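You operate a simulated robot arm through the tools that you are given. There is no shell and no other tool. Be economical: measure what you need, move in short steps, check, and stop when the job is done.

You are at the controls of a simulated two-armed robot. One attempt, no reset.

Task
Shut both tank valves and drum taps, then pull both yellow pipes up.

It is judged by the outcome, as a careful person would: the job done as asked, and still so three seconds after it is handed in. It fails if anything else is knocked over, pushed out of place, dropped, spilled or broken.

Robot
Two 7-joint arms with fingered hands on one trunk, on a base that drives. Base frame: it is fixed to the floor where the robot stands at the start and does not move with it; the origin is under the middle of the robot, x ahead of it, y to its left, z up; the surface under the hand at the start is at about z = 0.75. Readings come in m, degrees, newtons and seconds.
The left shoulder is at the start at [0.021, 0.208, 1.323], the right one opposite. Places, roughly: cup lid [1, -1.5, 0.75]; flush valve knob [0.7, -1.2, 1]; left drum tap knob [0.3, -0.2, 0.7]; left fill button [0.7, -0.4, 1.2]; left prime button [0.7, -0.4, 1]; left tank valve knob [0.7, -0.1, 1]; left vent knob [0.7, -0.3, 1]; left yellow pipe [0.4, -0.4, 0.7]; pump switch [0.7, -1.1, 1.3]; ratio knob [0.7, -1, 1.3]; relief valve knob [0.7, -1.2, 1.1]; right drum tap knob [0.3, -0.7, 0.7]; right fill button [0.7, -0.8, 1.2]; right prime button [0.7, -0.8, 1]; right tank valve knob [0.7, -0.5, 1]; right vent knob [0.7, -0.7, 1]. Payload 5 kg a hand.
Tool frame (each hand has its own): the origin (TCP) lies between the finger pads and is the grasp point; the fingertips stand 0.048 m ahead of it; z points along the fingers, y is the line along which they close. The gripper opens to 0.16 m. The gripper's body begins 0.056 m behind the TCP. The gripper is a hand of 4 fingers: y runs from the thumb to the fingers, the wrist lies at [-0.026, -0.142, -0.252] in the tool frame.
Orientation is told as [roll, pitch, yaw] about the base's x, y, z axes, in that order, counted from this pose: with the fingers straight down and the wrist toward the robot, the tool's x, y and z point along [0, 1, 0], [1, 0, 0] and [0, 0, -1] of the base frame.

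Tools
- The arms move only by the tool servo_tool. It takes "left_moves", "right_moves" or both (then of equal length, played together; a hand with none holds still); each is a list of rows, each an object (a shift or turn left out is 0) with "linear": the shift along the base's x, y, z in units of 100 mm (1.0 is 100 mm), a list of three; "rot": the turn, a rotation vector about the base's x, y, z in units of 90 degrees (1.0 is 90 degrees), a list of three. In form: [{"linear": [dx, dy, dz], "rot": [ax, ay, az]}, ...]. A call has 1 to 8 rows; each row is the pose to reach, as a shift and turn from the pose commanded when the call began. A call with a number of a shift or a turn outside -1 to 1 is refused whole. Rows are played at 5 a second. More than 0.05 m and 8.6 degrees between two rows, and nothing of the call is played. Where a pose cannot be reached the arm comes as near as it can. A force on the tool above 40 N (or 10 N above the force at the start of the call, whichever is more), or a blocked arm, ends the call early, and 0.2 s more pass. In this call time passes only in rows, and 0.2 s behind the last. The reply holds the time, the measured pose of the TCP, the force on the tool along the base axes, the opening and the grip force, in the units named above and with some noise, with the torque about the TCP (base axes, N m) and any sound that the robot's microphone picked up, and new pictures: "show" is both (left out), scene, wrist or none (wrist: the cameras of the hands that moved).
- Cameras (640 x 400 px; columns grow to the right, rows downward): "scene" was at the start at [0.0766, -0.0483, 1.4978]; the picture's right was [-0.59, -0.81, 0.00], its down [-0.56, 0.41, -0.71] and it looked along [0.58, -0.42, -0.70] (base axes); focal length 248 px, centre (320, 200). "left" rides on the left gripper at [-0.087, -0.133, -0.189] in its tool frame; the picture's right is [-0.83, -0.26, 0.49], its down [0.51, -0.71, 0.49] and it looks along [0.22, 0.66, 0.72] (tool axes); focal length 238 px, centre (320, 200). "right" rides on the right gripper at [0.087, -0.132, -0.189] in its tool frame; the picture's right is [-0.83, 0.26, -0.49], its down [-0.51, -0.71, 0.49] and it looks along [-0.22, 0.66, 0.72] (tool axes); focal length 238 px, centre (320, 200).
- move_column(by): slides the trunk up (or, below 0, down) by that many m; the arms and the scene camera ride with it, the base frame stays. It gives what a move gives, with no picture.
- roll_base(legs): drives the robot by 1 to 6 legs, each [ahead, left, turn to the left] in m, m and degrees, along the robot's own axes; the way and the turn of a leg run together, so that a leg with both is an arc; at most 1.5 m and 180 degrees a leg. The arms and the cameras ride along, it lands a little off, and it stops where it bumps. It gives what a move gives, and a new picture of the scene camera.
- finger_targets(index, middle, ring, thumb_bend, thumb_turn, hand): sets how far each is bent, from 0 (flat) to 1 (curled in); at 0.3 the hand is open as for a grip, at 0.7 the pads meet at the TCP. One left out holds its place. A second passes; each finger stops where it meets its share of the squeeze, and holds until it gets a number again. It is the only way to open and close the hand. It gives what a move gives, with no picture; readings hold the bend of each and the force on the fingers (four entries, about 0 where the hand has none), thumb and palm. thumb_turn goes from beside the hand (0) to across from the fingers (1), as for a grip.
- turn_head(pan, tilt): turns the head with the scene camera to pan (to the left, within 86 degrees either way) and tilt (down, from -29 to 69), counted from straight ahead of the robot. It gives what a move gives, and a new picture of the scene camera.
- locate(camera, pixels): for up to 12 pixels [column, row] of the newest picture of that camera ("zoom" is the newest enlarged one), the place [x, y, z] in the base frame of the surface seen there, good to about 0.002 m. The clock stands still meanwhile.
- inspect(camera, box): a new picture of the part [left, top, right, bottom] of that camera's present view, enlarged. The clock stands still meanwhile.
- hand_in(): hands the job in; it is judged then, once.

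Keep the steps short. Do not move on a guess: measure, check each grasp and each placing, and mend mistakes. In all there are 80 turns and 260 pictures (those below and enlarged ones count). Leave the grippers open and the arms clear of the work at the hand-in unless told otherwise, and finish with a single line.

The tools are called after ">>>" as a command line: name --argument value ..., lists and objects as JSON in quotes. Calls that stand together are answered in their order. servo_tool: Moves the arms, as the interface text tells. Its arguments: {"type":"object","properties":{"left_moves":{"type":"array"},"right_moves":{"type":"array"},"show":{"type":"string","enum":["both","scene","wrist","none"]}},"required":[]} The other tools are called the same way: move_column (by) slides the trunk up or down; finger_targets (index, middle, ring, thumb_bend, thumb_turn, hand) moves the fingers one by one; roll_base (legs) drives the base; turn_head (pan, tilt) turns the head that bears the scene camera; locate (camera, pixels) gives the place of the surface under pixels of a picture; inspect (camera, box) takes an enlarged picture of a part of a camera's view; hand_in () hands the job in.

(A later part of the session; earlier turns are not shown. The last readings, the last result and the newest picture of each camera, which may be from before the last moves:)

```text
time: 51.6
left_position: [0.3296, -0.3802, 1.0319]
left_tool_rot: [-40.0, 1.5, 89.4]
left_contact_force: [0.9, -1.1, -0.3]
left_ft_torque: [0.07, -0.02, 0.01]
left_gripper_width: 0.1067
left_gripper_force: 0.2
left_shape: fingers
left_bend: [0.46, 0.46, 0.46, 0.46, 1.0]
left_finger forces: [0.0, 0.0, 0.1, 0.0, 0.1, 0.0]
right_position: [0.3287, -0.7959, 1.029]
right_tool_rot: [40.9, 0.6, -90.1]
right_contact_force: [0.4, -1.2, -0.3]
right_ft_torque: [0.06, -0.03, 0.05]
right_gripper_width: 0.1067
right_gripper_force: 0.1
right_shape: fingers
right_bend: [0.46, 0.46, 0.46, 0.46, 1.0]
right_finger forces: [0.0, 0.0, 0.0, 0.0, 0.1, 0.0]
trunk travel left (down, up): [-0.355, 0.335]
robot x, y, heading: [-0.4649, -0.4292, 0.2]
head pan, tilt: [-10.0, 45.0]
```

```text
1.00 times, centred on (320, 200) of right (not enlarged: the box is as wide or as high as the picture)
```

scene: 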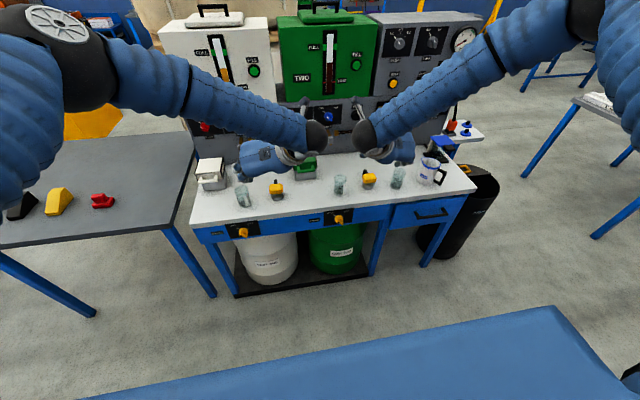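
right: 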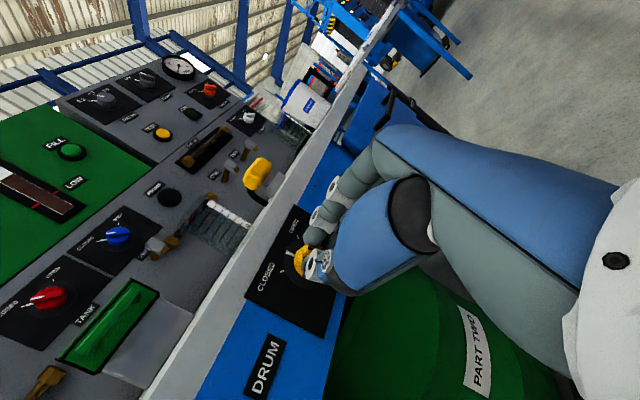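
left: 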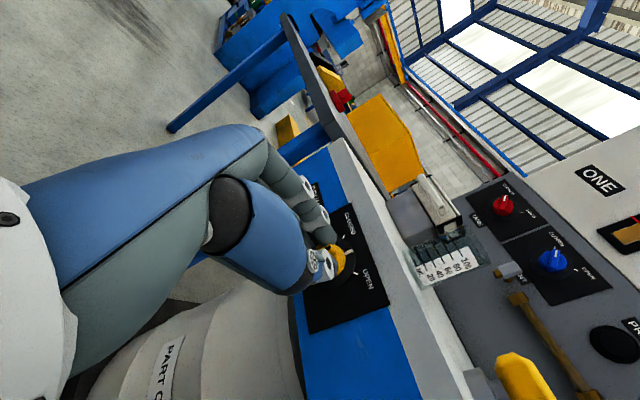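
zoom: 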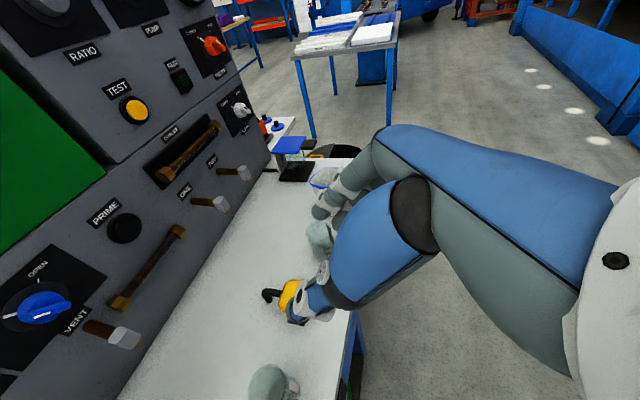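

>>> inspect --camera "scene" --box '[225, 155, 321, 215]'

>>> inspect --camera "scene" --box '[325, 155, 421, 215]'

>>> locate --camera "scene" --pixels '[[276, 187], [271, 187], [282, 186], [277, 183], [278, 195], [276, 178], [369, 177], [364, 178], [375, 176], [369, 173], [340, 180], [397, 171]]'

>>> locate --camera "scene" --pixels '[[240, 187], [245, 187], [242, 205], [336, 177], [345, 177], [341, 192], [278, 191], [275, 198], [281, 199], [367, 187], [372, 187], [367, 183]]'

```text
6.67 times, centred on (273, 185) of scene
```

zoom: 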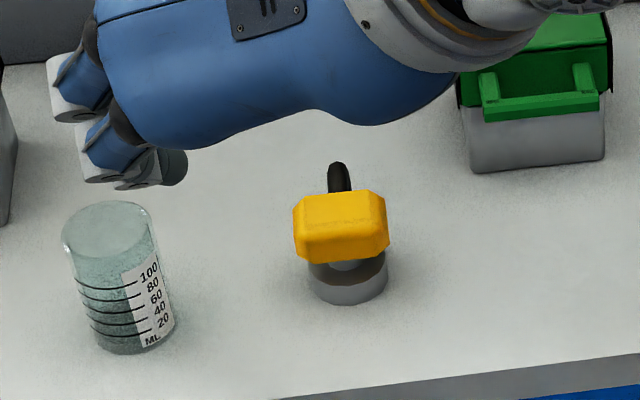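

```text
6.67 times, centred on (373, 185) of scene
```

zoom: 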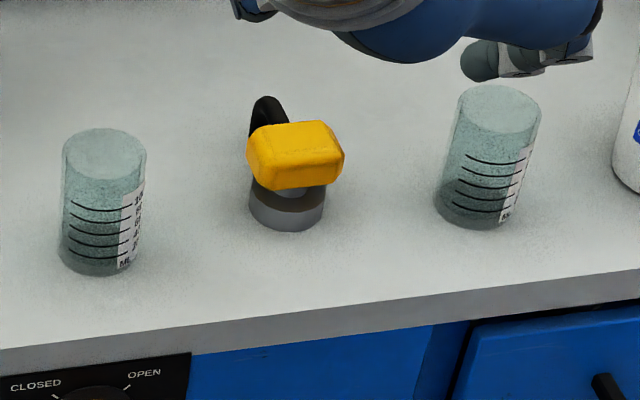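

```text
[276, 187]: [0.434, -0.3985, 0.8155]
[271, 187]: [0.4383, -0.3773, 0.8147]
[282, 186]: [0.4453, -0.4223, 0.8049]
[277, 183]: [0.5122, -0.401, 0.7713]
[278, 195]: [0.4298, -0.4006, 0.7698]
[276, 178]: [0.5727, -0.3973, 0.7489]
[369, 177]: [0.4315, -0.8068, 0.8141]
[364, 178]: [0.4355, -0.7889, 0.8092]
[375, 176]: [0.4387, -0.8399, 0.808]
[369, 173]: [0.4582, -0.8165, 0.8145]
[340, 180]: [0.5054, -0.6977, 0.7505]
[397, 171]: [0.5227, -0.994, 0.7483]
```

```text
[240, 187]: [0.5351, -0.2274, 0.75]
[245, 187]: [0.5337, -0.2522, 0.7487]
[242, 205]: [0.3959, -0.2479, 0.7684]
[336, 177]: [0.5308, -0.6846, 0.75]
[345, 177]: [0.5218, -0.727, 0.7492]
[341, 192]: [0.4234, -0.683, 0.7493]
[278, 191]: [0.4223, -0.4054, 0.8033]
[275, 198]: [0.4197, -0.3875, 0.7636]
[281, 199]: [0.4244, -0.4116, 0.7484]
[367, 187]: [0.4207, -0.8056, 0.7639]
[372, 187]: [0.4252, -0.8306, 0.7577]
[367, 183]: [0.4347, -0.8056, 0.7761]
```

Pipe handles: the left block is centred near (0.44, -0.399) and the right near (0.44, -0.812). Their tops are at z≈0.816 and they're about 5.5 cm wide. The cups sit about 0.1 m to the sides. I'll drive 0.11 m forward and 0.018 m right above everything, narrow the hands, then lower part-way.

>>> roll_base --legs '[[0.11, -0.018, 0]]'

>>> finger_targets --hand "left" --index 0.5 --middle 0.5 --ring 0.5 --thumb_bend 0.5

>>> finger_targets --hand "right" --index 0.5 --middle 0.5 --ring 0.5 --thumb_bend 0.5

>>> move_column --by -0.1

>>> inspect --camera "left" --box '[220, 100, 480, 360]'

>>> inspect --camera "right" --box '[160, 100, 420, 360]'

>>> turn_head --pan -10 --tilt 52

```text
time: 52.8
left_position: [0.4386, -0.3951, 1.0326]
left_tool_rot: [-40.0, 1.4, 89.4]
left_contact_force: [0.5, 0.0, -0.6]
left_ft_torque: [0.03, 0.0, 0.04]
left_gripper_width: 0.1066
left_gripper_force: 0.0
left_shape: fingers
left_bend: [0.46, 0.46, 0.46, 0.46, 1.0]
left_finger forces: [0.2, 0.1, 0.0, 0.1, 0.1, 0.1]
right_position: [0.4381, -0.8131, 1.0281]
right_tool_rot: [40.8, 0.5, -89.9]
right_contact_force: [0.2, -0.2, -1.1]
right_ft_torque: [0.01, 0.0, 0.0]
right_gripper_width: 0.1064
right_gripper_force: 0.0
right_shape: fingers
right_bend: [0.46, 0.46, 0.46, 0.46, 1.0]
right_finger forces: [0.1, 0.0, 0.0, 0.1, 0.0, 0.0]
trunk travel left (down, up): [-0.355, 0.335]
robot x, y, heading: [-0.3543, -0.4473, 0.2]
head pan, tilt: [-10.0, 45.0]
```

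scene: 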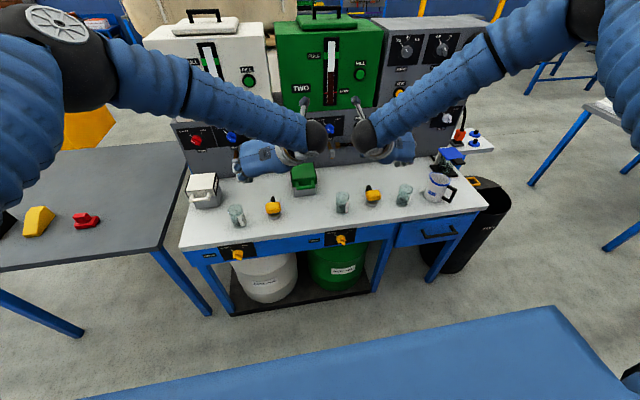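

```text
time: 53.8
left_position: [0.4385, -0.3963, 1.0308]
left_tool_rot: [-40.1, 1.4, 89.4]
left_contact_force: [-0.4, -0.5, 0.3]
left_ft_torque: [0.03, 0.0, 0.03]
left_gripper_width: 0.0916
left_gripper_force: 0.2
left_shape: fingers
left_bend: [0.5, 0.5, 0.5, 0.5, 1.0]
left_finger forces: [0.1, 0.0, 0.1, 0.1, 0.0, 0.1]
right_position: [0.4373, -0.813, 1.0284]
right_tool_rot: [40.9, 0.5, -90.0]
right_contact_force: [0.2, -0.6, -0.1]
right_ft_torque: [0.01, 0.01, -0.01]
right_gripper_width: 0.1065
right_gripper_force: 0.1
right_shape: fingers
right_bend: [0.46, 0.46, 0.46, 0.46, 1.0]
right_finger forces: [0.0, 0.1, 0.0, 0.0, 0.0, 0.0]
trunk travel left (down, up): [-0.355, 0.335]
robot x, y, heading: [-0.3572, -0.4511, 0.1]
head pan, tilt: [-10.0, 45.0]
```

```text
time: 54.8
left_position: [0.4382, -0.3957, 1.0323]
left_tool_rot: [-40.1, 1.5, 89.4]
left_contact_force: [0.3, 0.1, 0.3]
left_ft_torque: [-0.01, -0.03, 0.01]
left_gripper_width: 0.0913
left_gripper_force: 0.1
left_shape: fingers
left_bend: [0.5, 0.5, 0.5, 0.5, 1.0]
left_finger forces: [0.0, 0.0, 0.1, 0.0, 0.0, 0.0]
right_position: [0.4367, -0.8129, 1.0294]
right_tool_rot: [40.9, 0.5, -90.0]
right_contact_force: [0.1, 0.4, 1.0]
right_ft_torque: [0.04, 0.02, 0.01]
right_gripper_width: 0.0916
right_gripper_force: 0.1
right_shape: fingers
right_bend: [0.5, 0.5, 0.5, 0.5, 1.0]
right_finger forces: [0.1, 0.0, 0.1, 0.1, 0.0, 0.1]
trunk travel left (down, up): [-0.355, 0.335]
robot x, y, heading: [-0.3533, -0.4497, 0.4]
head pan, tilt: [-10.0, 45.0]
```

```text
time: 56.2
left_position: [0.4374, -0.3952, 0.9331]
left_tool_rot: [-40.1, 1.5, 89.3]
left_contact_force: [-0.8, 0.2, -0.2]
left_ft_torque: [0.02, -0.01, 0.0]
left_gripper_width: 0.0915
left_gripper_force: 0.0
left_shape: fingers
left_bend: [0.5, 0.5, 0.5, 0.5, 1.0]
left_finger forces: [0.0, 0.1, 0.0, 0.0, 0.0, 0.1]
right_position: [0.4368, -0.8141, 0.9297]
right_tool_rot: [40.9, 0.6, -90.1]
right_contact_force: [0.1, 0.3, 0.2]
right_ft_torque: [0.02, 0.01, 0.01]
right_gripper_width: 0.0916
right_gripper_force: 0.0
right_shape: fingers
right_bend: [0.5, 0.5, 0.5, 0.5, 1.0]
right_finger forces: [0.0, 0.1, 0.0, 0.0, 0.0, 0.0]
trunk travel left (down, up): [-0.255, 0.435]
robot x, y, heading: [-0.3533, -0.4468, 0.2]
head pan, tilt: [-10.0, 45.0]
```

```text
1.54 times, centred on (350, 230) of left
```

zoom: 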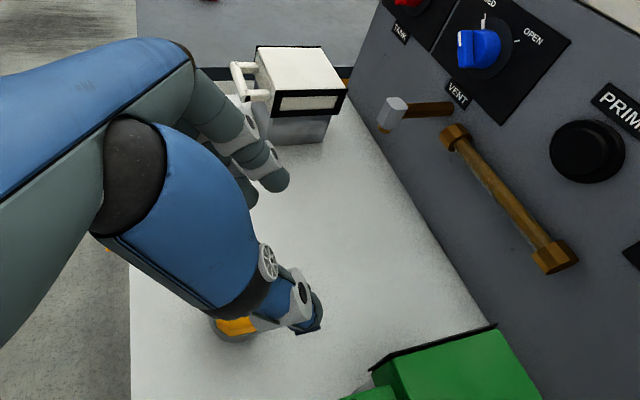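

```text
1.54 times, centred on (290, 230) of right
```

zoom: 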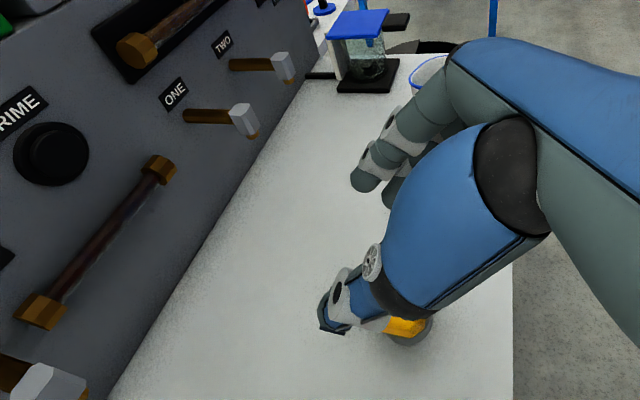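

```text
time: 56.9
left_position: [0.437, -0.3964, 0.9321]
left_tool_rot: [-40.1, 1.5, 89.4]
left_contact_force: [0.9, -0.8, -0.8]
left_ft_torque: [0.02, -0.01, 0.02]
left_gripper_width: 0.0915
left_gripper_force: 0.1
left_shape: fingers
left_bend: [0.5, 0.5, 0.5, 0.5, 1.0]
left_finger forces: [0.1, 0.0, 0.0, 0.0, 0.0, 0.0]
right_position: [0.4366, -0.8127, 0.929]
right_tool_rot: [40.9, 0.5, -90.0]
right_contact_force: [0.1, -0.1, 0.5]
right_ft_torque: [-0.03, 0.0, 0.0]
right_gripper_width: 0.0916
right_gripper_force: 0.0
right_shape: fingers
right_bend: [0.5, 0.5, 0.5, 0.5, 1.0]
right_finger forces: [0.1, 0.1, 0.0, 0.0, 0.1, 0.0]
trunk travel left (down, up): [-0.255, 0.435]
robot x, y, heading: [-0.3544, -0.4476, -0.0]
head pan, tilt: [-10.0, 52.0]
```

scene: 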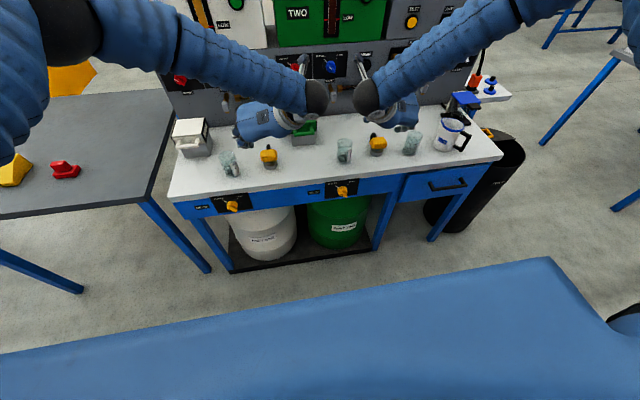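

>>> inspect --camera "scene" --box '[210, 90, 450, 240]'

>>> locate --camera "scene" --pixels '[[263, 156], [269, 154], [275, 153], [269, 161], [269, 151], [371, 145], [377, 143], [383, 142], [377, 149], [378, 139]]'

>>> locate --camera "scene" --pixels '[[234, 177], [238, 177], [345, 163], [340, 162], [350, 162], [408, 154], [403, 153], [413, 154], [264, 167], [274, 167], [371, 155], [383, 154]]'

```text
2.67 times, centred on (330, 165) of scene
```

zoom: 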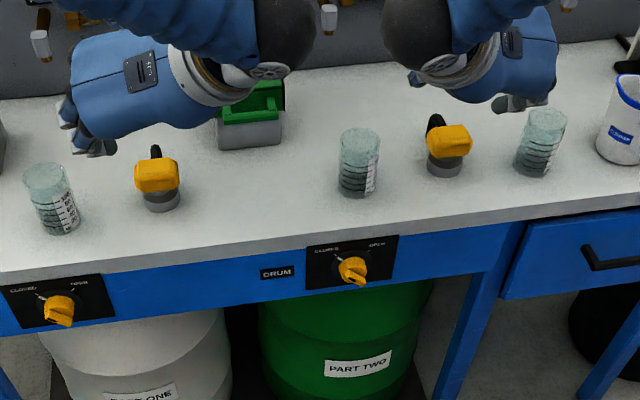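

```text
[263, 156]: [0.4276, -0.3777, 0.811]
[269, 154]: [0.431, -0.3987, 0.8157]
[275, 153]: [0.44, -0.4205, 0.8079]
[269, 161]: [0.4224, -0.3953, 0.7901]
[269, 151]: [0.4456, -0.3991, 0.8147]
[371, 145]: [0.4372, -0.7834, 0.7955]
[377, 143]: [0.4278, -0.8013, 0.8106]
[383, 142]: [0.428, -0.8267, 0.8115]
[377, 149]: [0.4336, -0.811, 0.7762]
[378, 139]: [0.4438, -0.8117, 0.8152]
```

```text
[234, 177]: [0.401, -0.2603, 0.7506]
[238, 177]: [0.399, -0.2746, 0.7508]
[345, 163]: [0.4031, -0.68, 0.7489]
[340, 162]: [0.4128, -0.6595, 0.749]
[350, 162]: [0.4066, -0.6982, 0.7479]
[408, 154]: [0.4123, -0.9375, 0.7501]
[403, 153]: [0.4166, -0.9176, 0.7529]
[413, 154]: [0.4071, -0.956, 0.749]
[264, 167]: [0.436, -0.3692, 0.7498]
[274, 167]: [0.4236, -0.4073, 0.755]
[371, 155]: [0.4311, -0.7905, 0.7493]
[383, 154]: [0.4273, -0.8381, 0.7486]
```

Cups clear the fingers by 3 cm or more. Lowering both hands straight down over the blocks, with a force guard.

>>> servo_tool --left_moves '[{"linear": [-0.04, -0.03, -0.3]}, {"linear": [-0.04, -0.03, -0.6]}, {"linear": [-0.04, -0.03, -0.85]}, {"linear": [-0.04, -0.03, -1]}]' --right_moves '[{"linear": [-0.04, 0.01, -0.3]}, {"linear": [-0.04, 0.01, -0.6]}, {"linear": [-0.04, 0.01, -0.85]}, {"linear": [-0.04, 0.01, -0.97]}]' --show "both"

>>> inspect --camera "scene" --box '[210, 90, 450, 240]'

```text
time: 57.9
left_position: [0.4343, -0.3991, 0.832]
left_tool_rot: [-40.1, 1.5, 89.5]
left_contact_force: [0.4, -0.5, -0.1]
left_ft_torque: [-0.01, 0.0, 0.03]
left_gripper_width: 0.0916
left_gripper_force: 0.2
left_shape: fingers
left_bend: [0.5, 0.5, 0.5, 0.5, 1.0]
left_finger forces: [0.0, 0.1, 0.0, 0.1, 0.0, 0.0]
right_position: [0.4322, -0.8136, 0.8327]
right_tool_rot: [41.0, 0.4, -90.1]
right_contact_force: [0.1, 0.1, 0.6]
right_ft_torque: [0.02, 0.04, -0.01]
right_gripper_width: 0.0915
right_gripper_force: 0.0
right_shape: fingers
right_bend: [0.5, 0.5, 0.5, 0.5, 1.0]
right_finger forces: [0.1, 0.0, 0.0, 0.0, 0.0, 0.0]
trunk travel left (down, up): [-0.255, 0.435]
robot x, y, heading: [-0.3543, -0.4465, 0.4]
head pan, tilt: [-10.0, 52.0]
```

scene: 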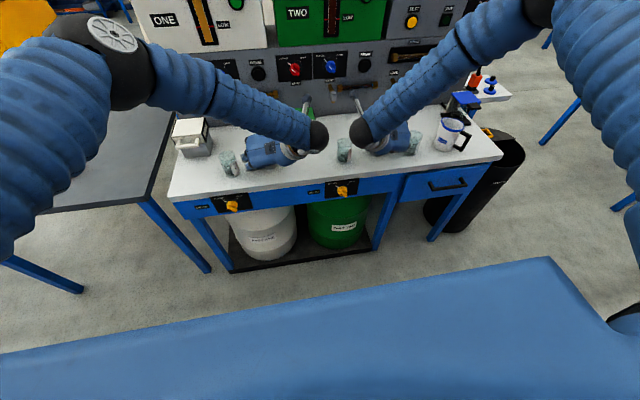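
right: 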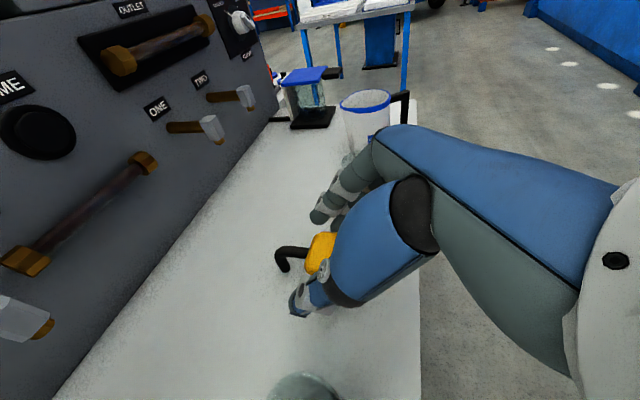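
left: 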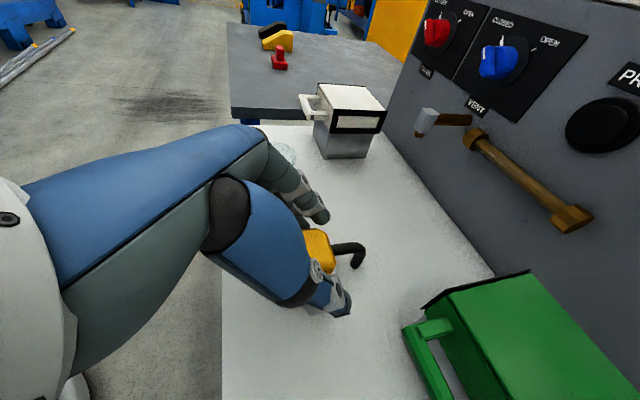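

```text
2.67 times, centred on (330, 165) of scene
```

zoom: 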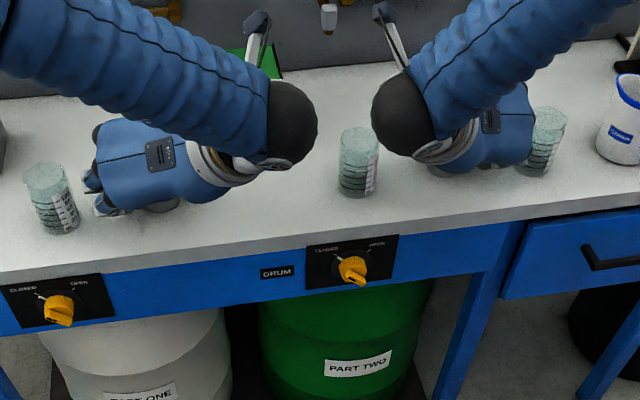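

The blocks sit between thumb and fingers with no contact yet. Final 18 mm down.

>>> servo_tool --left_moves '[{"linear": [0, 0, -0.1]}, {"linear": [0, 0, -0.18]}]' --right_moves '[{"linear": [0, 0, -0.1]}, {"linear": [0, 0, -0.18]}]' --show "none"

>>> inspect --camera "left" --box '[240, 120, 400, 340]'

>>> inspect --camera "right" --box '[240, 120, 400, 340]'

>>> inspect --camera "scene" --box '[210, 120, 306, 180]'

>>> inspect --camera "scene" --box '[334, 110, 430, 170]'

```text
time: 58.5
left_position: [0.4343, -0.398, 0.8214]
left_tool_rot: [-40.6, 1.3, 89.5]
left_contact_force: [-5.4, 1.9, 34.8]
left_ft_torque: [1.8, 0.65, 0.21]
left_gripper_width: 0.0913
left_gripper_force: 17.0
left_shape: fingers
left_bend: [0.5, 0.5, 0.49, 0.5, 1.0]
left_finger forces: [0.1, 0.0, 34.6, 0.0, 0.1, 0.0]
right_position: [0.4326, -0.813, 0.8226]
right_tool_rot: [41.4, 0.3, -90.2]
right_contact_force: [-5.7, -0.4, 24.7]
right_ft_torque: [-1.48, 0.57, -0.3]
right_gripper_width: 0.0915
right_gripper_force: 12.8
right_shape: fingers
right_bend: [0.5, 0.5, 0.49, 0.5, 1.0]
right_finger forces: [0.0, 0.0, 25.6, 0.0, 0.0, 0.0]
trunk travel left (down, up): [-0.255, 0.435]
robot x, y, heading: [-0.354, -0.4501, -0.1]
head pan, tilt: [-10.0, 52.0]
```

```text
1.82 times, centred on (320, 230) of left
```

zoom: 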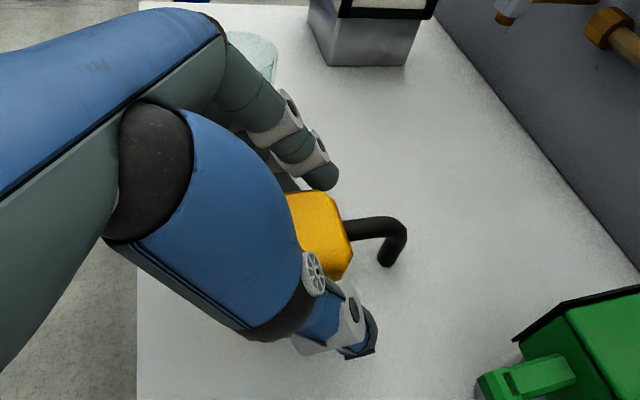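

```text
1.82 times, centred on (320, 230) of right
```

zoom: 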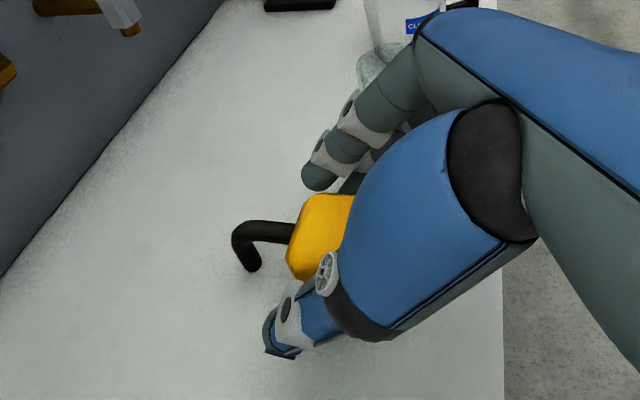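

```text
6.67 times, centred on (258, 150) of scene
```

zoom: 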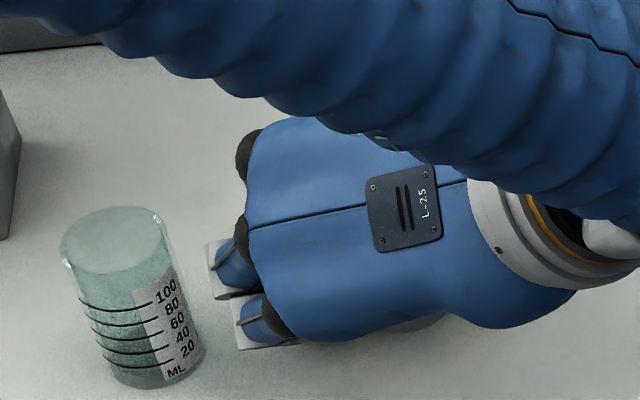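

```text
6.67 times, centred on (382, 140) of scene
```

zoom: 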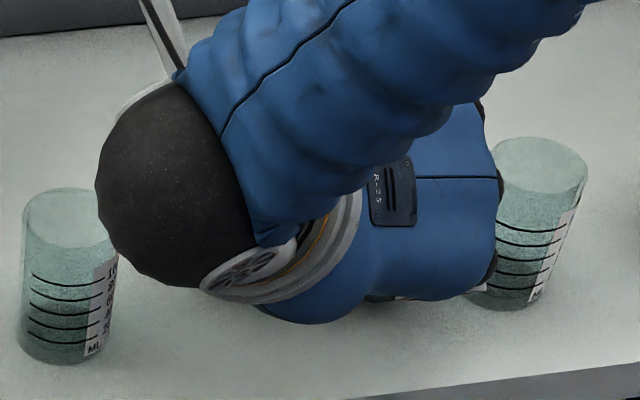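

The ring fingers touched the bench at TCP z≈0.822, with only about 30 N of contact. I'll lift 4 mm and then close on the handles.

>>> servo_tool --left_moves '[{"linear": [0, 0, 0.13]}]' --right_moves '[{"linear": [0, 0, 0.13]}]' --show "none"

>>> finger_targets --hand "left" --index 0.75 --middle 0.75 --ring 0.75 --thumb_bend 0.72

>>> finger_targets --hand "right" --index 0.75 --middle 0.75 --ring 0.75 --thumb_bend 0.72

>>> inspect --camera "left" --box '[240, 120, 400, 340]'

>>> inspect --camera "right" --box '[240, 120, 400, 340]'

```text
time: 58.9
left_position: [0.4332, -0.3985, 0.8251]
left_tool_rot: [-39.8, 1.6, 89.4]
left_contact_force: [0.5, 0.5, 4.5]
left_ft_torque: [0.23, -0.08, -0.1]
left_gripper_width: 0.0918
left_gripper_force: 1.8
left_shape: fingers
left_bend: [0.5, 0.5, 0.5, 0.5, 1.0]
left_finger forces: [0.1, 0.0, 4.0, 0.1, 0.1, 0.0]
right_position: [0.4311, -0.8121, 0.8251]
right_tool_rot: [40.8, 0.7, -90.0]
right_contact_force: [1.3, 0.3, -0.1]
right_ft_torque: [-0.03, -0.04, 0.0]
right_gripper_width: 0.0914
right_gripper_force: 0.0
right_shape: fingers
right_bend: [0.5, 0.5, 0.5, 0.5, 1.0]
right_finger forces: [0.0, 0.0, 0.1, 0.0, 0.0, 0.1]
trunk travel left (down, up): [-0.255, 0.435]
robot x, y, heading: [-0.3493, -0.4487, 0.3]
head pan, tilt: [-10.0, 52.0]
```

```text
time: 59.9
left_position: [0.4323, -0.3981, 0.8271]
left_tool_rot: [-39.8, 1.4, 89.5]
left_contact_force: [-9.8, 5.2, -7.8]
left_ft_torque: [0.26, 0.6, 0.42]
left_gripper_width: 0.066
left_gripper_force: 22.4
left_shape: fingers
left_bend: [0.54, 0.55, 0.75, 0.61, 1.0]
left_finger forces: [11.2, 11.4, 2.8, 0.1, 18.4, 0.0]
right_position: [0.4343, -0.8127, 0.8279]
right_tool_rot: [40.9, 0.6, -90.0]
right_contact_force: [0.7, -0.8, -1.1]
right_ft_torque: [0.03, -0.01, 0.02]
right_gripper_width: 0.0914
right_gripper_force: 0.1
right_shape: fingers
right_bend: [0.5, 0.5, 0.5, 0.5, 1.0]
right_finger forces: [0.0, 0.0, 0.1, 0.1, 0.1, 0.0]
trunk travel left (down, up): [-0.255, 0.435]
robot x, y, heading: [-0.3519, -0.4473, 0.4]
head pan, tilt: [-10.0, 52.0]
```

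```text
time: 60.9
left_position: [0.4333, -0.3983, 0.8279]
left_tool_rot: [-40.0, 1.6, 89.6]
left_contact_force: [-19.1, 7.4, -6.8]
left_ft_torque: [0.41, 0.86, 0.41]
left_gripper_width: 0.0663
left_gripper_force: 25.4
left_shape: fingers
left_bend: [0.54, 0.54, 0.75, 0.62, 1.0]
left_finger forces: [11.4, 11.8, 9.4, 0.0, 18.3, 0.0]
right_position: [0.4317, -0.8135, 0.8277]
right_tool_rot: [40.9, 0.5, -90.1]
right_contact_force: [-0.2, -5.0, -5.6]
right_ft_torque: [-0.3, -0.07, -0.17]
right_gripper_width: 0.0658
right_gripper_force: 24.4
right_shape: fingers
right_bend: [0.55, 0.56, 0.74, 0.6, 1.0]
right_finger forces: [11.4, 11.7, 6.2, 0.0, 19.0, 0.0]
trunk travel left (down, up): [-0.255, 0.435]
robot x, y, heading: [-0.3501, -0.4493, 0.2]
head pan, tilt: [-10.0, 52.0]
```

```text
1.82 times, centred on (320, 230) of left
```

zoom: 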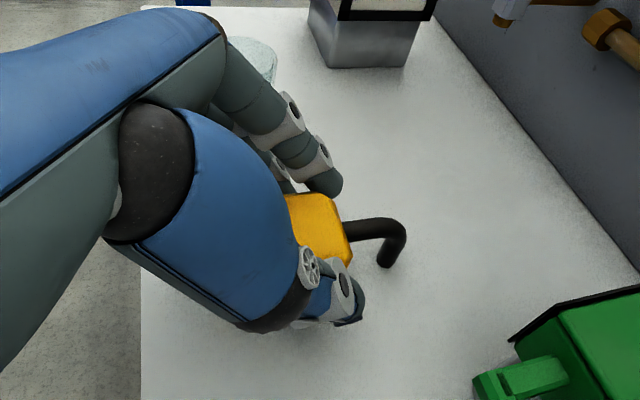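

```text
1.82 times, centred on (320, 230) of right
```

zoom: 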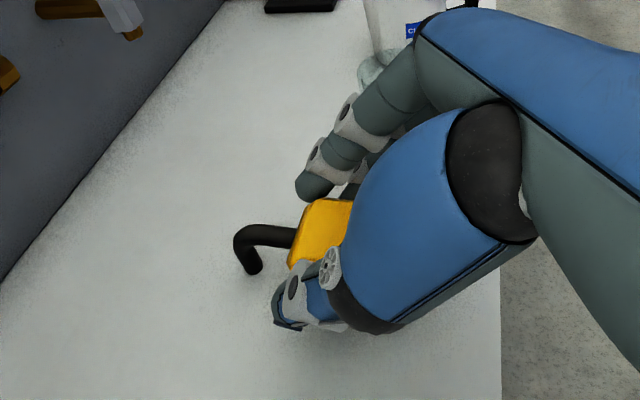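

Both blocks are gripped at the sides, with the ring fingers hooked underneath. I'll pull up 40 mm gently and watch.

>>> servo_tool --left_moves '[{"linear": [0, 0, 0.1]}, {"linear": [0, 0, 0.2]}, {"linear": [0, 0, 0.3]}, {"linear": [0, 0, 0.4]}]' --right_moves '[{"linear": [0, 0, 0.1]}, {"linear": [0, 0, 0.2]}, {"linear": [0, 0, 0.3]}, {"linear": [0, 0, 0.4]}]' --show "both"

```text
time: 61.9
left_position: [0.4332, -0.3985, 0.8699]
left_tool_rot: [-40.2, 1.5, 89.4]
left_contact_force: [-20.7, 7.4, -0.3]
left_ft_torque: [0.35, 0.86, 0.33]
left_gripper_width: 0.0662
left_gripper_force: 25.4
left_shape: fingers
left_bend: [0.54, 0.54, 0.75, 0.62, 1.0]
left_finger forces: [10.6, 11.9, 8.7, 0.0, 19.4, 0.1]
right_position: [0.4318, -0.8122, 0.87]
right_tool_rot: [41.1, 0.3, -90.1]
right_contact_force: [-4.1, -7.5, -1.0]
right_ft_torque: [-0.47, 0.08, -0.32]
right_gripper_width: 0.066
right_gripper_force: 22.9
right_shape: fingers
right_bend: [0.55, 0.56, 0.74, 0.61, 1.0]
right_finger forces: [11.8, 12.7, 4.1, 0.0, 18.3, 0.0]
trunk travel left (down, up): [-0.255, 0.435]
robot x, y, heading: [-0.3528, -0.4498, 0.6]
head pan, tilt: [-10.0, 52.0]
```

scene: 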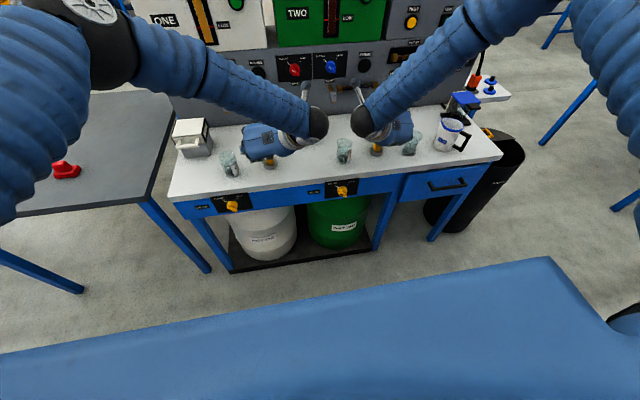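
right: 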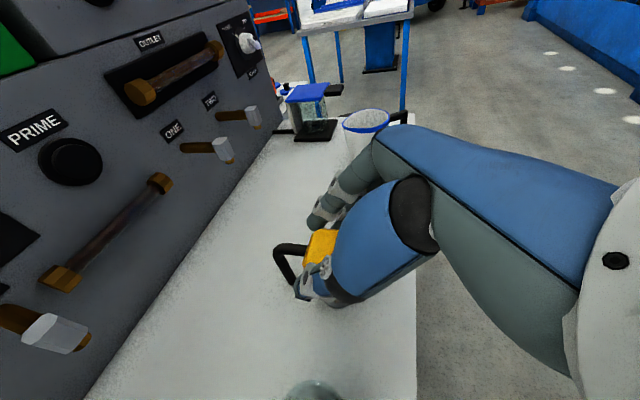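
left: 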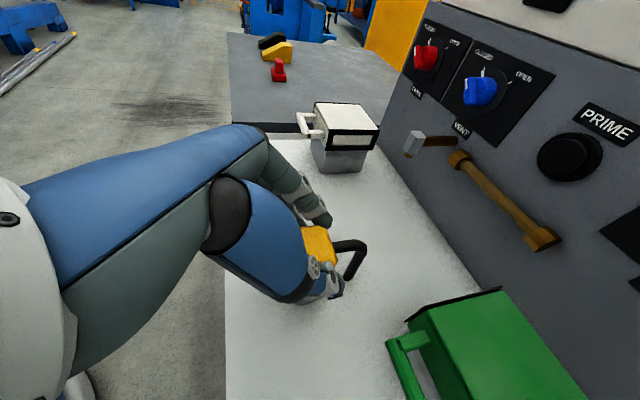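

Both rise easily. I'll look at what is being drawn out below the handles.

>>> inspect --camera "scene" --box '[220, 110, 316, 180]'

>>> inspect --camera "scene" --box '[334, 100, 430, 170]'

>>> inspect --camera "left" --box '[260, 180, 400, 320]'

```text
5.71 times, centred on (268, 145) of scene
```

zoom: 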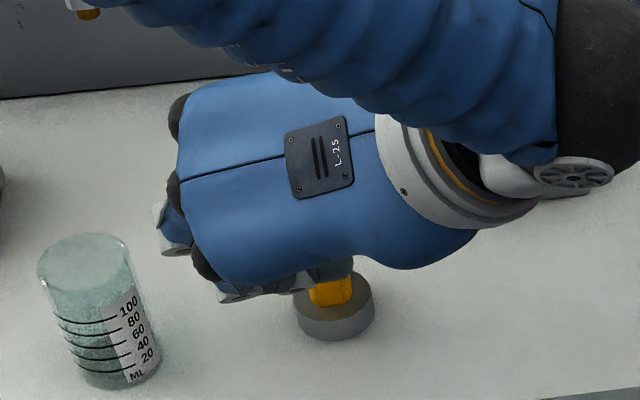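

```text
5.71 times, centred on (382, 135) of scene
```

zoom: 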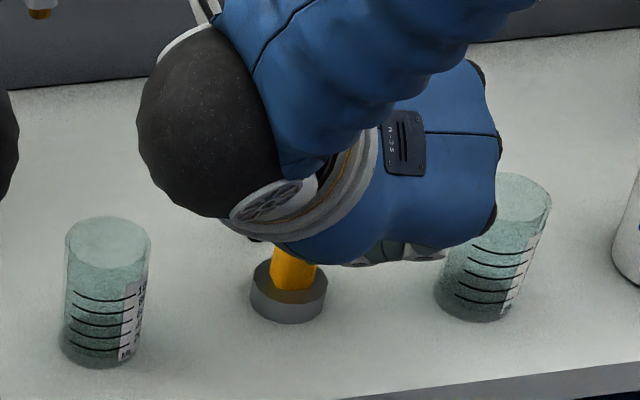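

```text
2.86 times, centred on (330, 250) of left
```

zoom: 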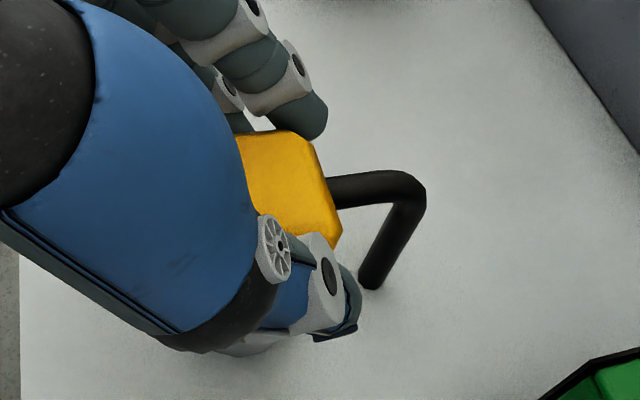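

A yellow pipe is sliding up through the collar. I'll keep pulling up, slowly enough to notice an end stop.

>>> servo_tool --left_moves '[{"linear": [0, 0, 0.1]}, {"linear": [0, 0, 0.2]}, {"linear": [0, 0, 0.3]}, {"linear": [0, 0, 0.4]}, {"linear": [0, 0, 0.5]}, {"linear": [0, 0, 0.6]}]' --right_moves '[{"linear": [0, 0, 0.1]}, {"linear": [0, 0, 0.2]}, {"linear": [0, 0, 0.3]}, {"linear": [0, 0, 0.4]}, {"linear": [0, 0, 0.5]}, {"linear": [0, 0, 0.6]}]' --show "scene"

>>> inspect --camera "scene" --box '[210, 90, 450, 240]'

```text
time: 63.3
left_position: [0.4337, -0.3999, 0.9167]
left_tool_rot: [-39.2, 1.5, 89.3]
left_contact_force: [6.7, 0.8, -15.3]
left_ft_torque: [0.02, 0.17, -0.06]
left_gripper_width: 0.0666
left_gripper_force: 19.7
left_shape: fingers
left_bend: [0.53, 0.54, 0.75, 0.62, 1.0]
left_finger forces: [10.0, 9.3, 0.0, 0.1, 18.7, 0.0]
right_position: [0.4312, -0.8122, 0.9134]
right_tool_rot: [39.8, 0.8, -90.2]
right_contact_force: [11.7, -4.4, -18.7]
right_ft_torque: [-0.33, -0.29, -0.13]
right_gripper_width: 0.0658
right_gripper_force: 26.2
right_shape: fingers
right_bend: [0.55, 0.55, 0.74, 0.61, 1.0]
right_finger forces: [11.5, 11.4, 11.9, 0.0, 17.3, 0.0]
trunk travel left (down, up): [-0.255, 0.435]
robot x, y, heading: [-0.3517, -0.4462, 0.0]
head pan, tilt: [-10.0, 52.0]
stopped in row 6 (right hand): the force on the tool passed its limit at 46 N (the readings are from after the stop); the commanded pose is now the measured one
```

scene: 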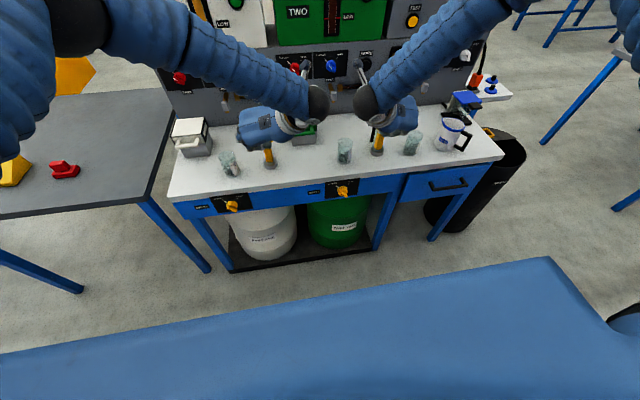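

```text
2.67 times, centred on (330, 165) of scene
```

zoom: 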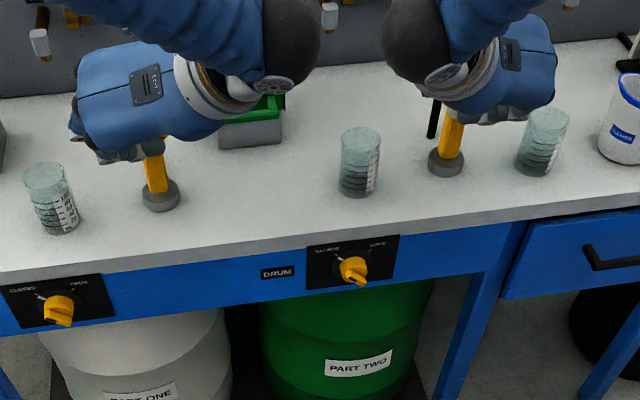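

The right hit its end stop after about 87 mm and the left is tensing too. A last small upward nudge will confirm both stops.

>>> servo_tool --left_moves '[{"linear": [0, 0, 0.03]}, {"linear": [0, 0, 0.06]}]' --right_moves '[{"linear": [0, 0, 0.02]}, {"linear": [0, 0, 0.03]}]' --show "none"

>>> inspect --camera "left" --box '[240, 150, 420, 330]'

>>> inspect --camera "right" --box '[220, 150, 400, 330]'

```text
time: 63.9
left_position: [0.4334, -0.3998, 0.9208]
left_tool_rot: [-38.8, 1.5, 89.3]
left_contact_force: [8.4, -0.8, -16.5]
left_ft_torque: [0.03, 0.09, -0.13]
left_gripper_width: 0.067
left_gripper_force: 18.6
left_shape: fingers
left_bend: [0.53, 0.54, 0.75, 0.62, 1.0]
left_finger forces: [10.1, 9.3, 0.0, 0.0, 19.0, 0.1]
right_position: [0.4315, -0.8109, 0.9146]
right_tool_rot: [39.6, 0.9, -89.9]
right_contact_force: [14.6, -5.1, -21.3]
right_ft_torque: [-0.36, -0.37, 0.0]
right_gripper_width: 0.066
right_gripper_force: 25.6
right_shape: fingers
right_bend: [0.54, 0.55, 0.74, 0.61, 1.0]
right_finger forces: [11.2, 11.0, 12.6, 0.1, 17.0, 0.0]
trunk travel left (down, up): [-0.255, 0.435]
robot x, y, heading: [-0.3496, -0.4484, 0.4]
head pan, tilt: [-10.0, 52.0]
stopped in row 2 (right hand): the force on the tool passed its limit at 41 N (the readings are from after the stop); the commanded pose is now the measured one
```

```text
2.22 times, centred on (330, 240) of left
```

zoom: 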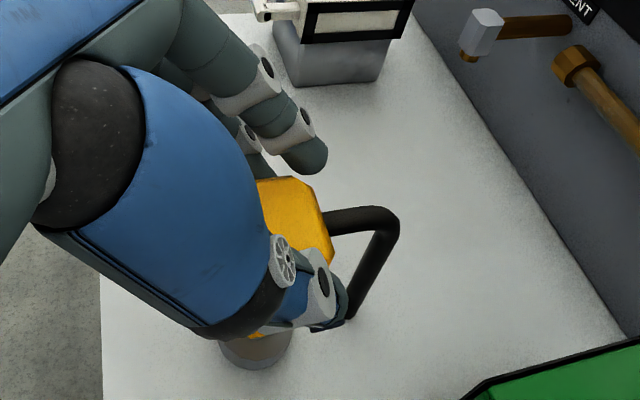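

```text
2.22 times, centred on (310, 240) of right
```

zoom: 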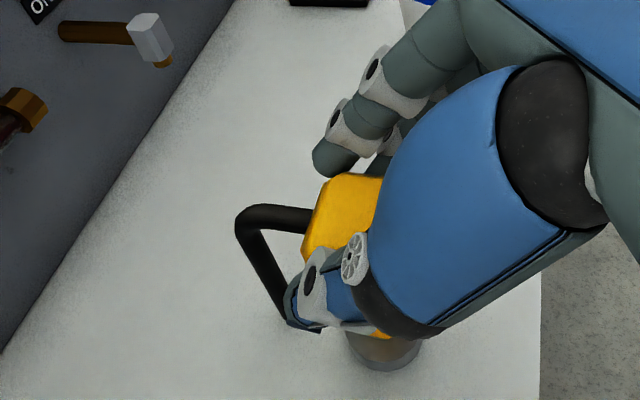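

Both are at their stops. I'll open the hands and see whether the pipes stay up.

>>> finger_targets --hand "left" --index 0.48 --middle 0.48 --ring 0.48 --thumb_bend 0.48

>>> inspect --camera "left" --box '[240, 150, 420, 330]'

>>> finger_targets --hand "right" --index 0.48 --middle 0.48 --ring 0.48 --thumb_bend 0.48

>>> inspect --camera "right" --box '[220, 150, 400, 330]'

>>> inspect --camera "scene" --box '[210, 90, 450, 240]'

```text
time: 64.9
left_position: [0.4298, -0.4001, 0.9232]
left_tool_rot: [-39.2, 1.5, 89.3]
left_contact_force: [-19.3, -6.2, -2.6]
left_ft_torque: [-0.42, 0.99, 0.5]
left_gripper_width: 0.0985
left_gripper_force: 8.9
left_shape: fingers
left_bend: [0.48, 0.48, 0.75, 0.48, 1.0]
left_finger forces: [0.1, 0.0, 18.5, 0.0, 0.0, 0.1]
right_position: [0.4279, -0.8111, 0.919]
right_tool_rot: [39.9, 0.9, -89.9]
right_contact_force: [8.6, -4.0, -10.9]
right_ft_torque: [-0.15, -0.02, -0.06]
right_gripper_width: 0.0662
right_gripper_force: 19.7
right_shape: fingers
right_bend: [0.54, 0.55, 0.75, 0.61, 1.0]
right_finger forces: [11.0, 10.8, 0.0, 0.1, 17.1, 0.1]
trunk travel left (down, up): [-0.255, 0.435]
robot x, y, heading: [-0.3527, -0.449, 0.5]
head pan, tilt: [-10.0, 52.0]
```

```text
2.22 times, centred on (330, 240) of left
```

zoom: 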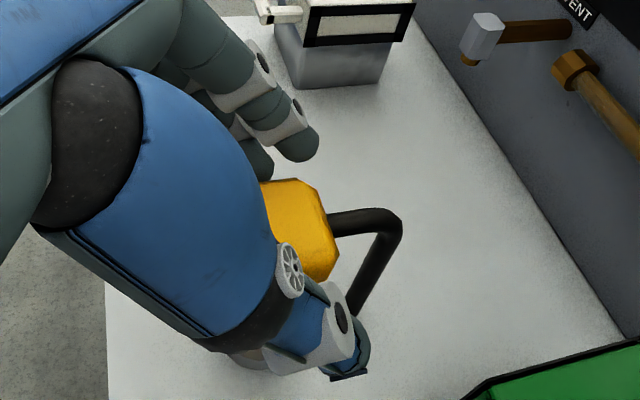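

```text
time: 65.9
left_position: [0.4282, -0.3975, 0.9261]
left_tool_rot: [-39.5, 1.5, 89.4]
left_contact_force: [-17.5, -1.6, 5.0]
left_ft_torque: [0.01, 1.04, 0.54]
left_gripper_width: 0.0988
left_gripper_force: 9.2
left_shape: fingers
left_bend: [0.48, 0.48, 0.75, 0.48, 1.0]
left_finger forces: [0.1, 0.0, 17.2, 0.0, 0.0, 0.0]
right_position: [0.4271, -0.8107, 0.9194]
right_tool_rot: [40.0, 0.8, -89.9]
right_contact_force: [0.4, 0.1, 0.0]
right_ft_torque: [0.04, -0.02, 0.03]
right_gripper_width: 0.0985
right_gripper_force: 0.0
right_shape: fingers
right_bend: [0.48, 0.48, 0.48, 0.48, 1.0]
right_finger forces: [0.0, 0.0, 0.1, 0.0, 0.1, 0.0]
trunk travel left (down, up): [-0.255, 0.435]
robot x, y, heading: [-0.3494, -0.4489, 0.1]
head pan, tilt: [-10.0, 52.0]
```

```text
2.22 times, centred on (310, 240) of right
```

zoom: 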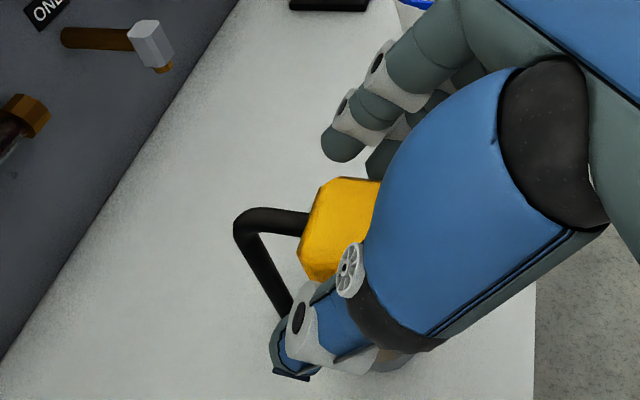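

```text
2.67 times, centred on (330, 165) of scene
```

zoom: 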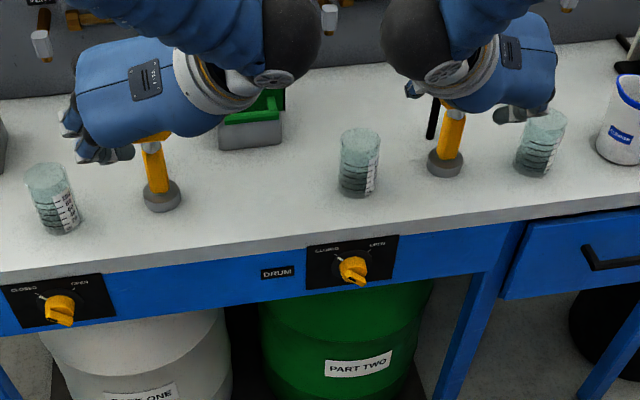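

The right pipe stays up by itself. The left ring finger is still bent at 0.75, pressing the stem with 17 N. I'll curl it again, ease that hand back along -x, and then open.

>>> finger_targets --hand "left" --ring 0.77

>>> servo_tool --left_moves '[{"linear": [-0.08, 0, 0]}, {"linear": [-0.16, 0, 0]}, {"linear": [-0.24, 0, 0]}]' --show "none"

>>> inspect --camera "left" --box '[240, 150, 420, 330]'

>>> inspect --camera "scene" --box '[220, 110, 316, 180]'

```text
time: 66.9
left_position: [0.4305, -0.3989, 0.9248]
left_tool_rot: [-39.3, 1.5, 89.3]
left_contact_force: [0.7, -1.1, 0.8]
left_ft_torque: [0.0, 0.01, 0.0]
left_gripper_width: 0.0986
left_gripper_force: 0.1
left_shape: fingers
left_bend: [0.48, 0.48, 0.77, 0.48, 1.0]
left_finger forces: [0.1, 0.0, 0.1, 0.0, 0.0, 0.0]
right_position: [0.4284, -0.8103, 0.9188]
right_tool_rot: [40.1, 0.8, -89.9]
right_contact_force: [0.2, -0.2, -0.6]
right_ft_torque: [0.03, -0.01, 0.01]
right_gripper_width: 0.0985
right_gripper_force: 0.1
right_shape: fingers
right_bend: [0.48, 0.48, 0.48, 0.48, 1.0]
right_finger forces: [0.0, 0.0, 0.0, 0.0, 0.1, 0.0]
trunk travel left (down, up): [-0.255, 0.435]
robot x, y, heading: [-0.3531, -0.4507, 0.0]
head pan, tilt: [-10.0, 52.0]
```

```text
time: 67.7
left_position: [0.4056, -0.3998, 0.9237]
left_tool_rot: [-39.4, 1.5, 89.4]
left_contact_force: [0.1, 0.5, 0.5]
left_ft_torque: [-0.02, -0.01, 0.01]
left_gripper_width: 0.0984
left_gripper_force: 0.0
left_shape: fingers
left_bend: [0.48, 0.48, 0.77, 0.48, 1.0]
left_finger forces: [0.1, 0.1, 0.0, 0.1, 0.1, 0.1]
right_position: [0.4275, -0.8106, 0.9192]
right_tool_rot: [40.0, 0.8, -89.9]
right_contact_force: [0.7, -0.4, 0.6]
right_ft_torque: [0.01, 0.02, -0.01]
right_gripper_width: 0.099
right_gripper_force: 0.1
right_shape: fingers
right_bend: [0.48, 0.48, 0.48, 0.48, 1.0]
right_finger forces: [0.0, 0.0, 0.0, 0.0, 0.0, 0.1]
trunk travel left (down, up): [-0.255, 0.435]
robot x, y, heading: [-0.354, -0.4493, 0.5]
head pan, tilt: [-10.0, 52.0]
```

```text
2.22 times, centred on (330, 240) of left
```

zoom: 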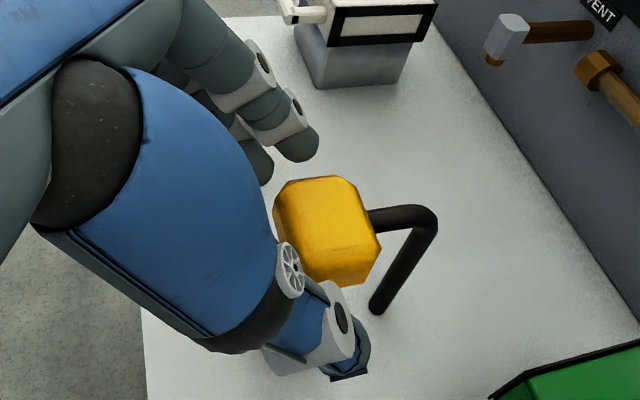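

```text
5.71 times, centred on (268, 145) of scene
```

zoom: 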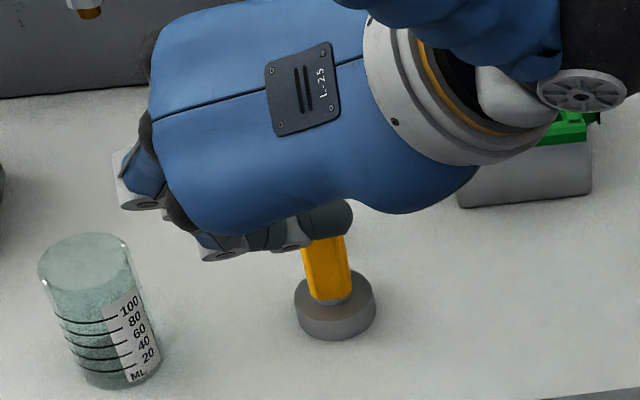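

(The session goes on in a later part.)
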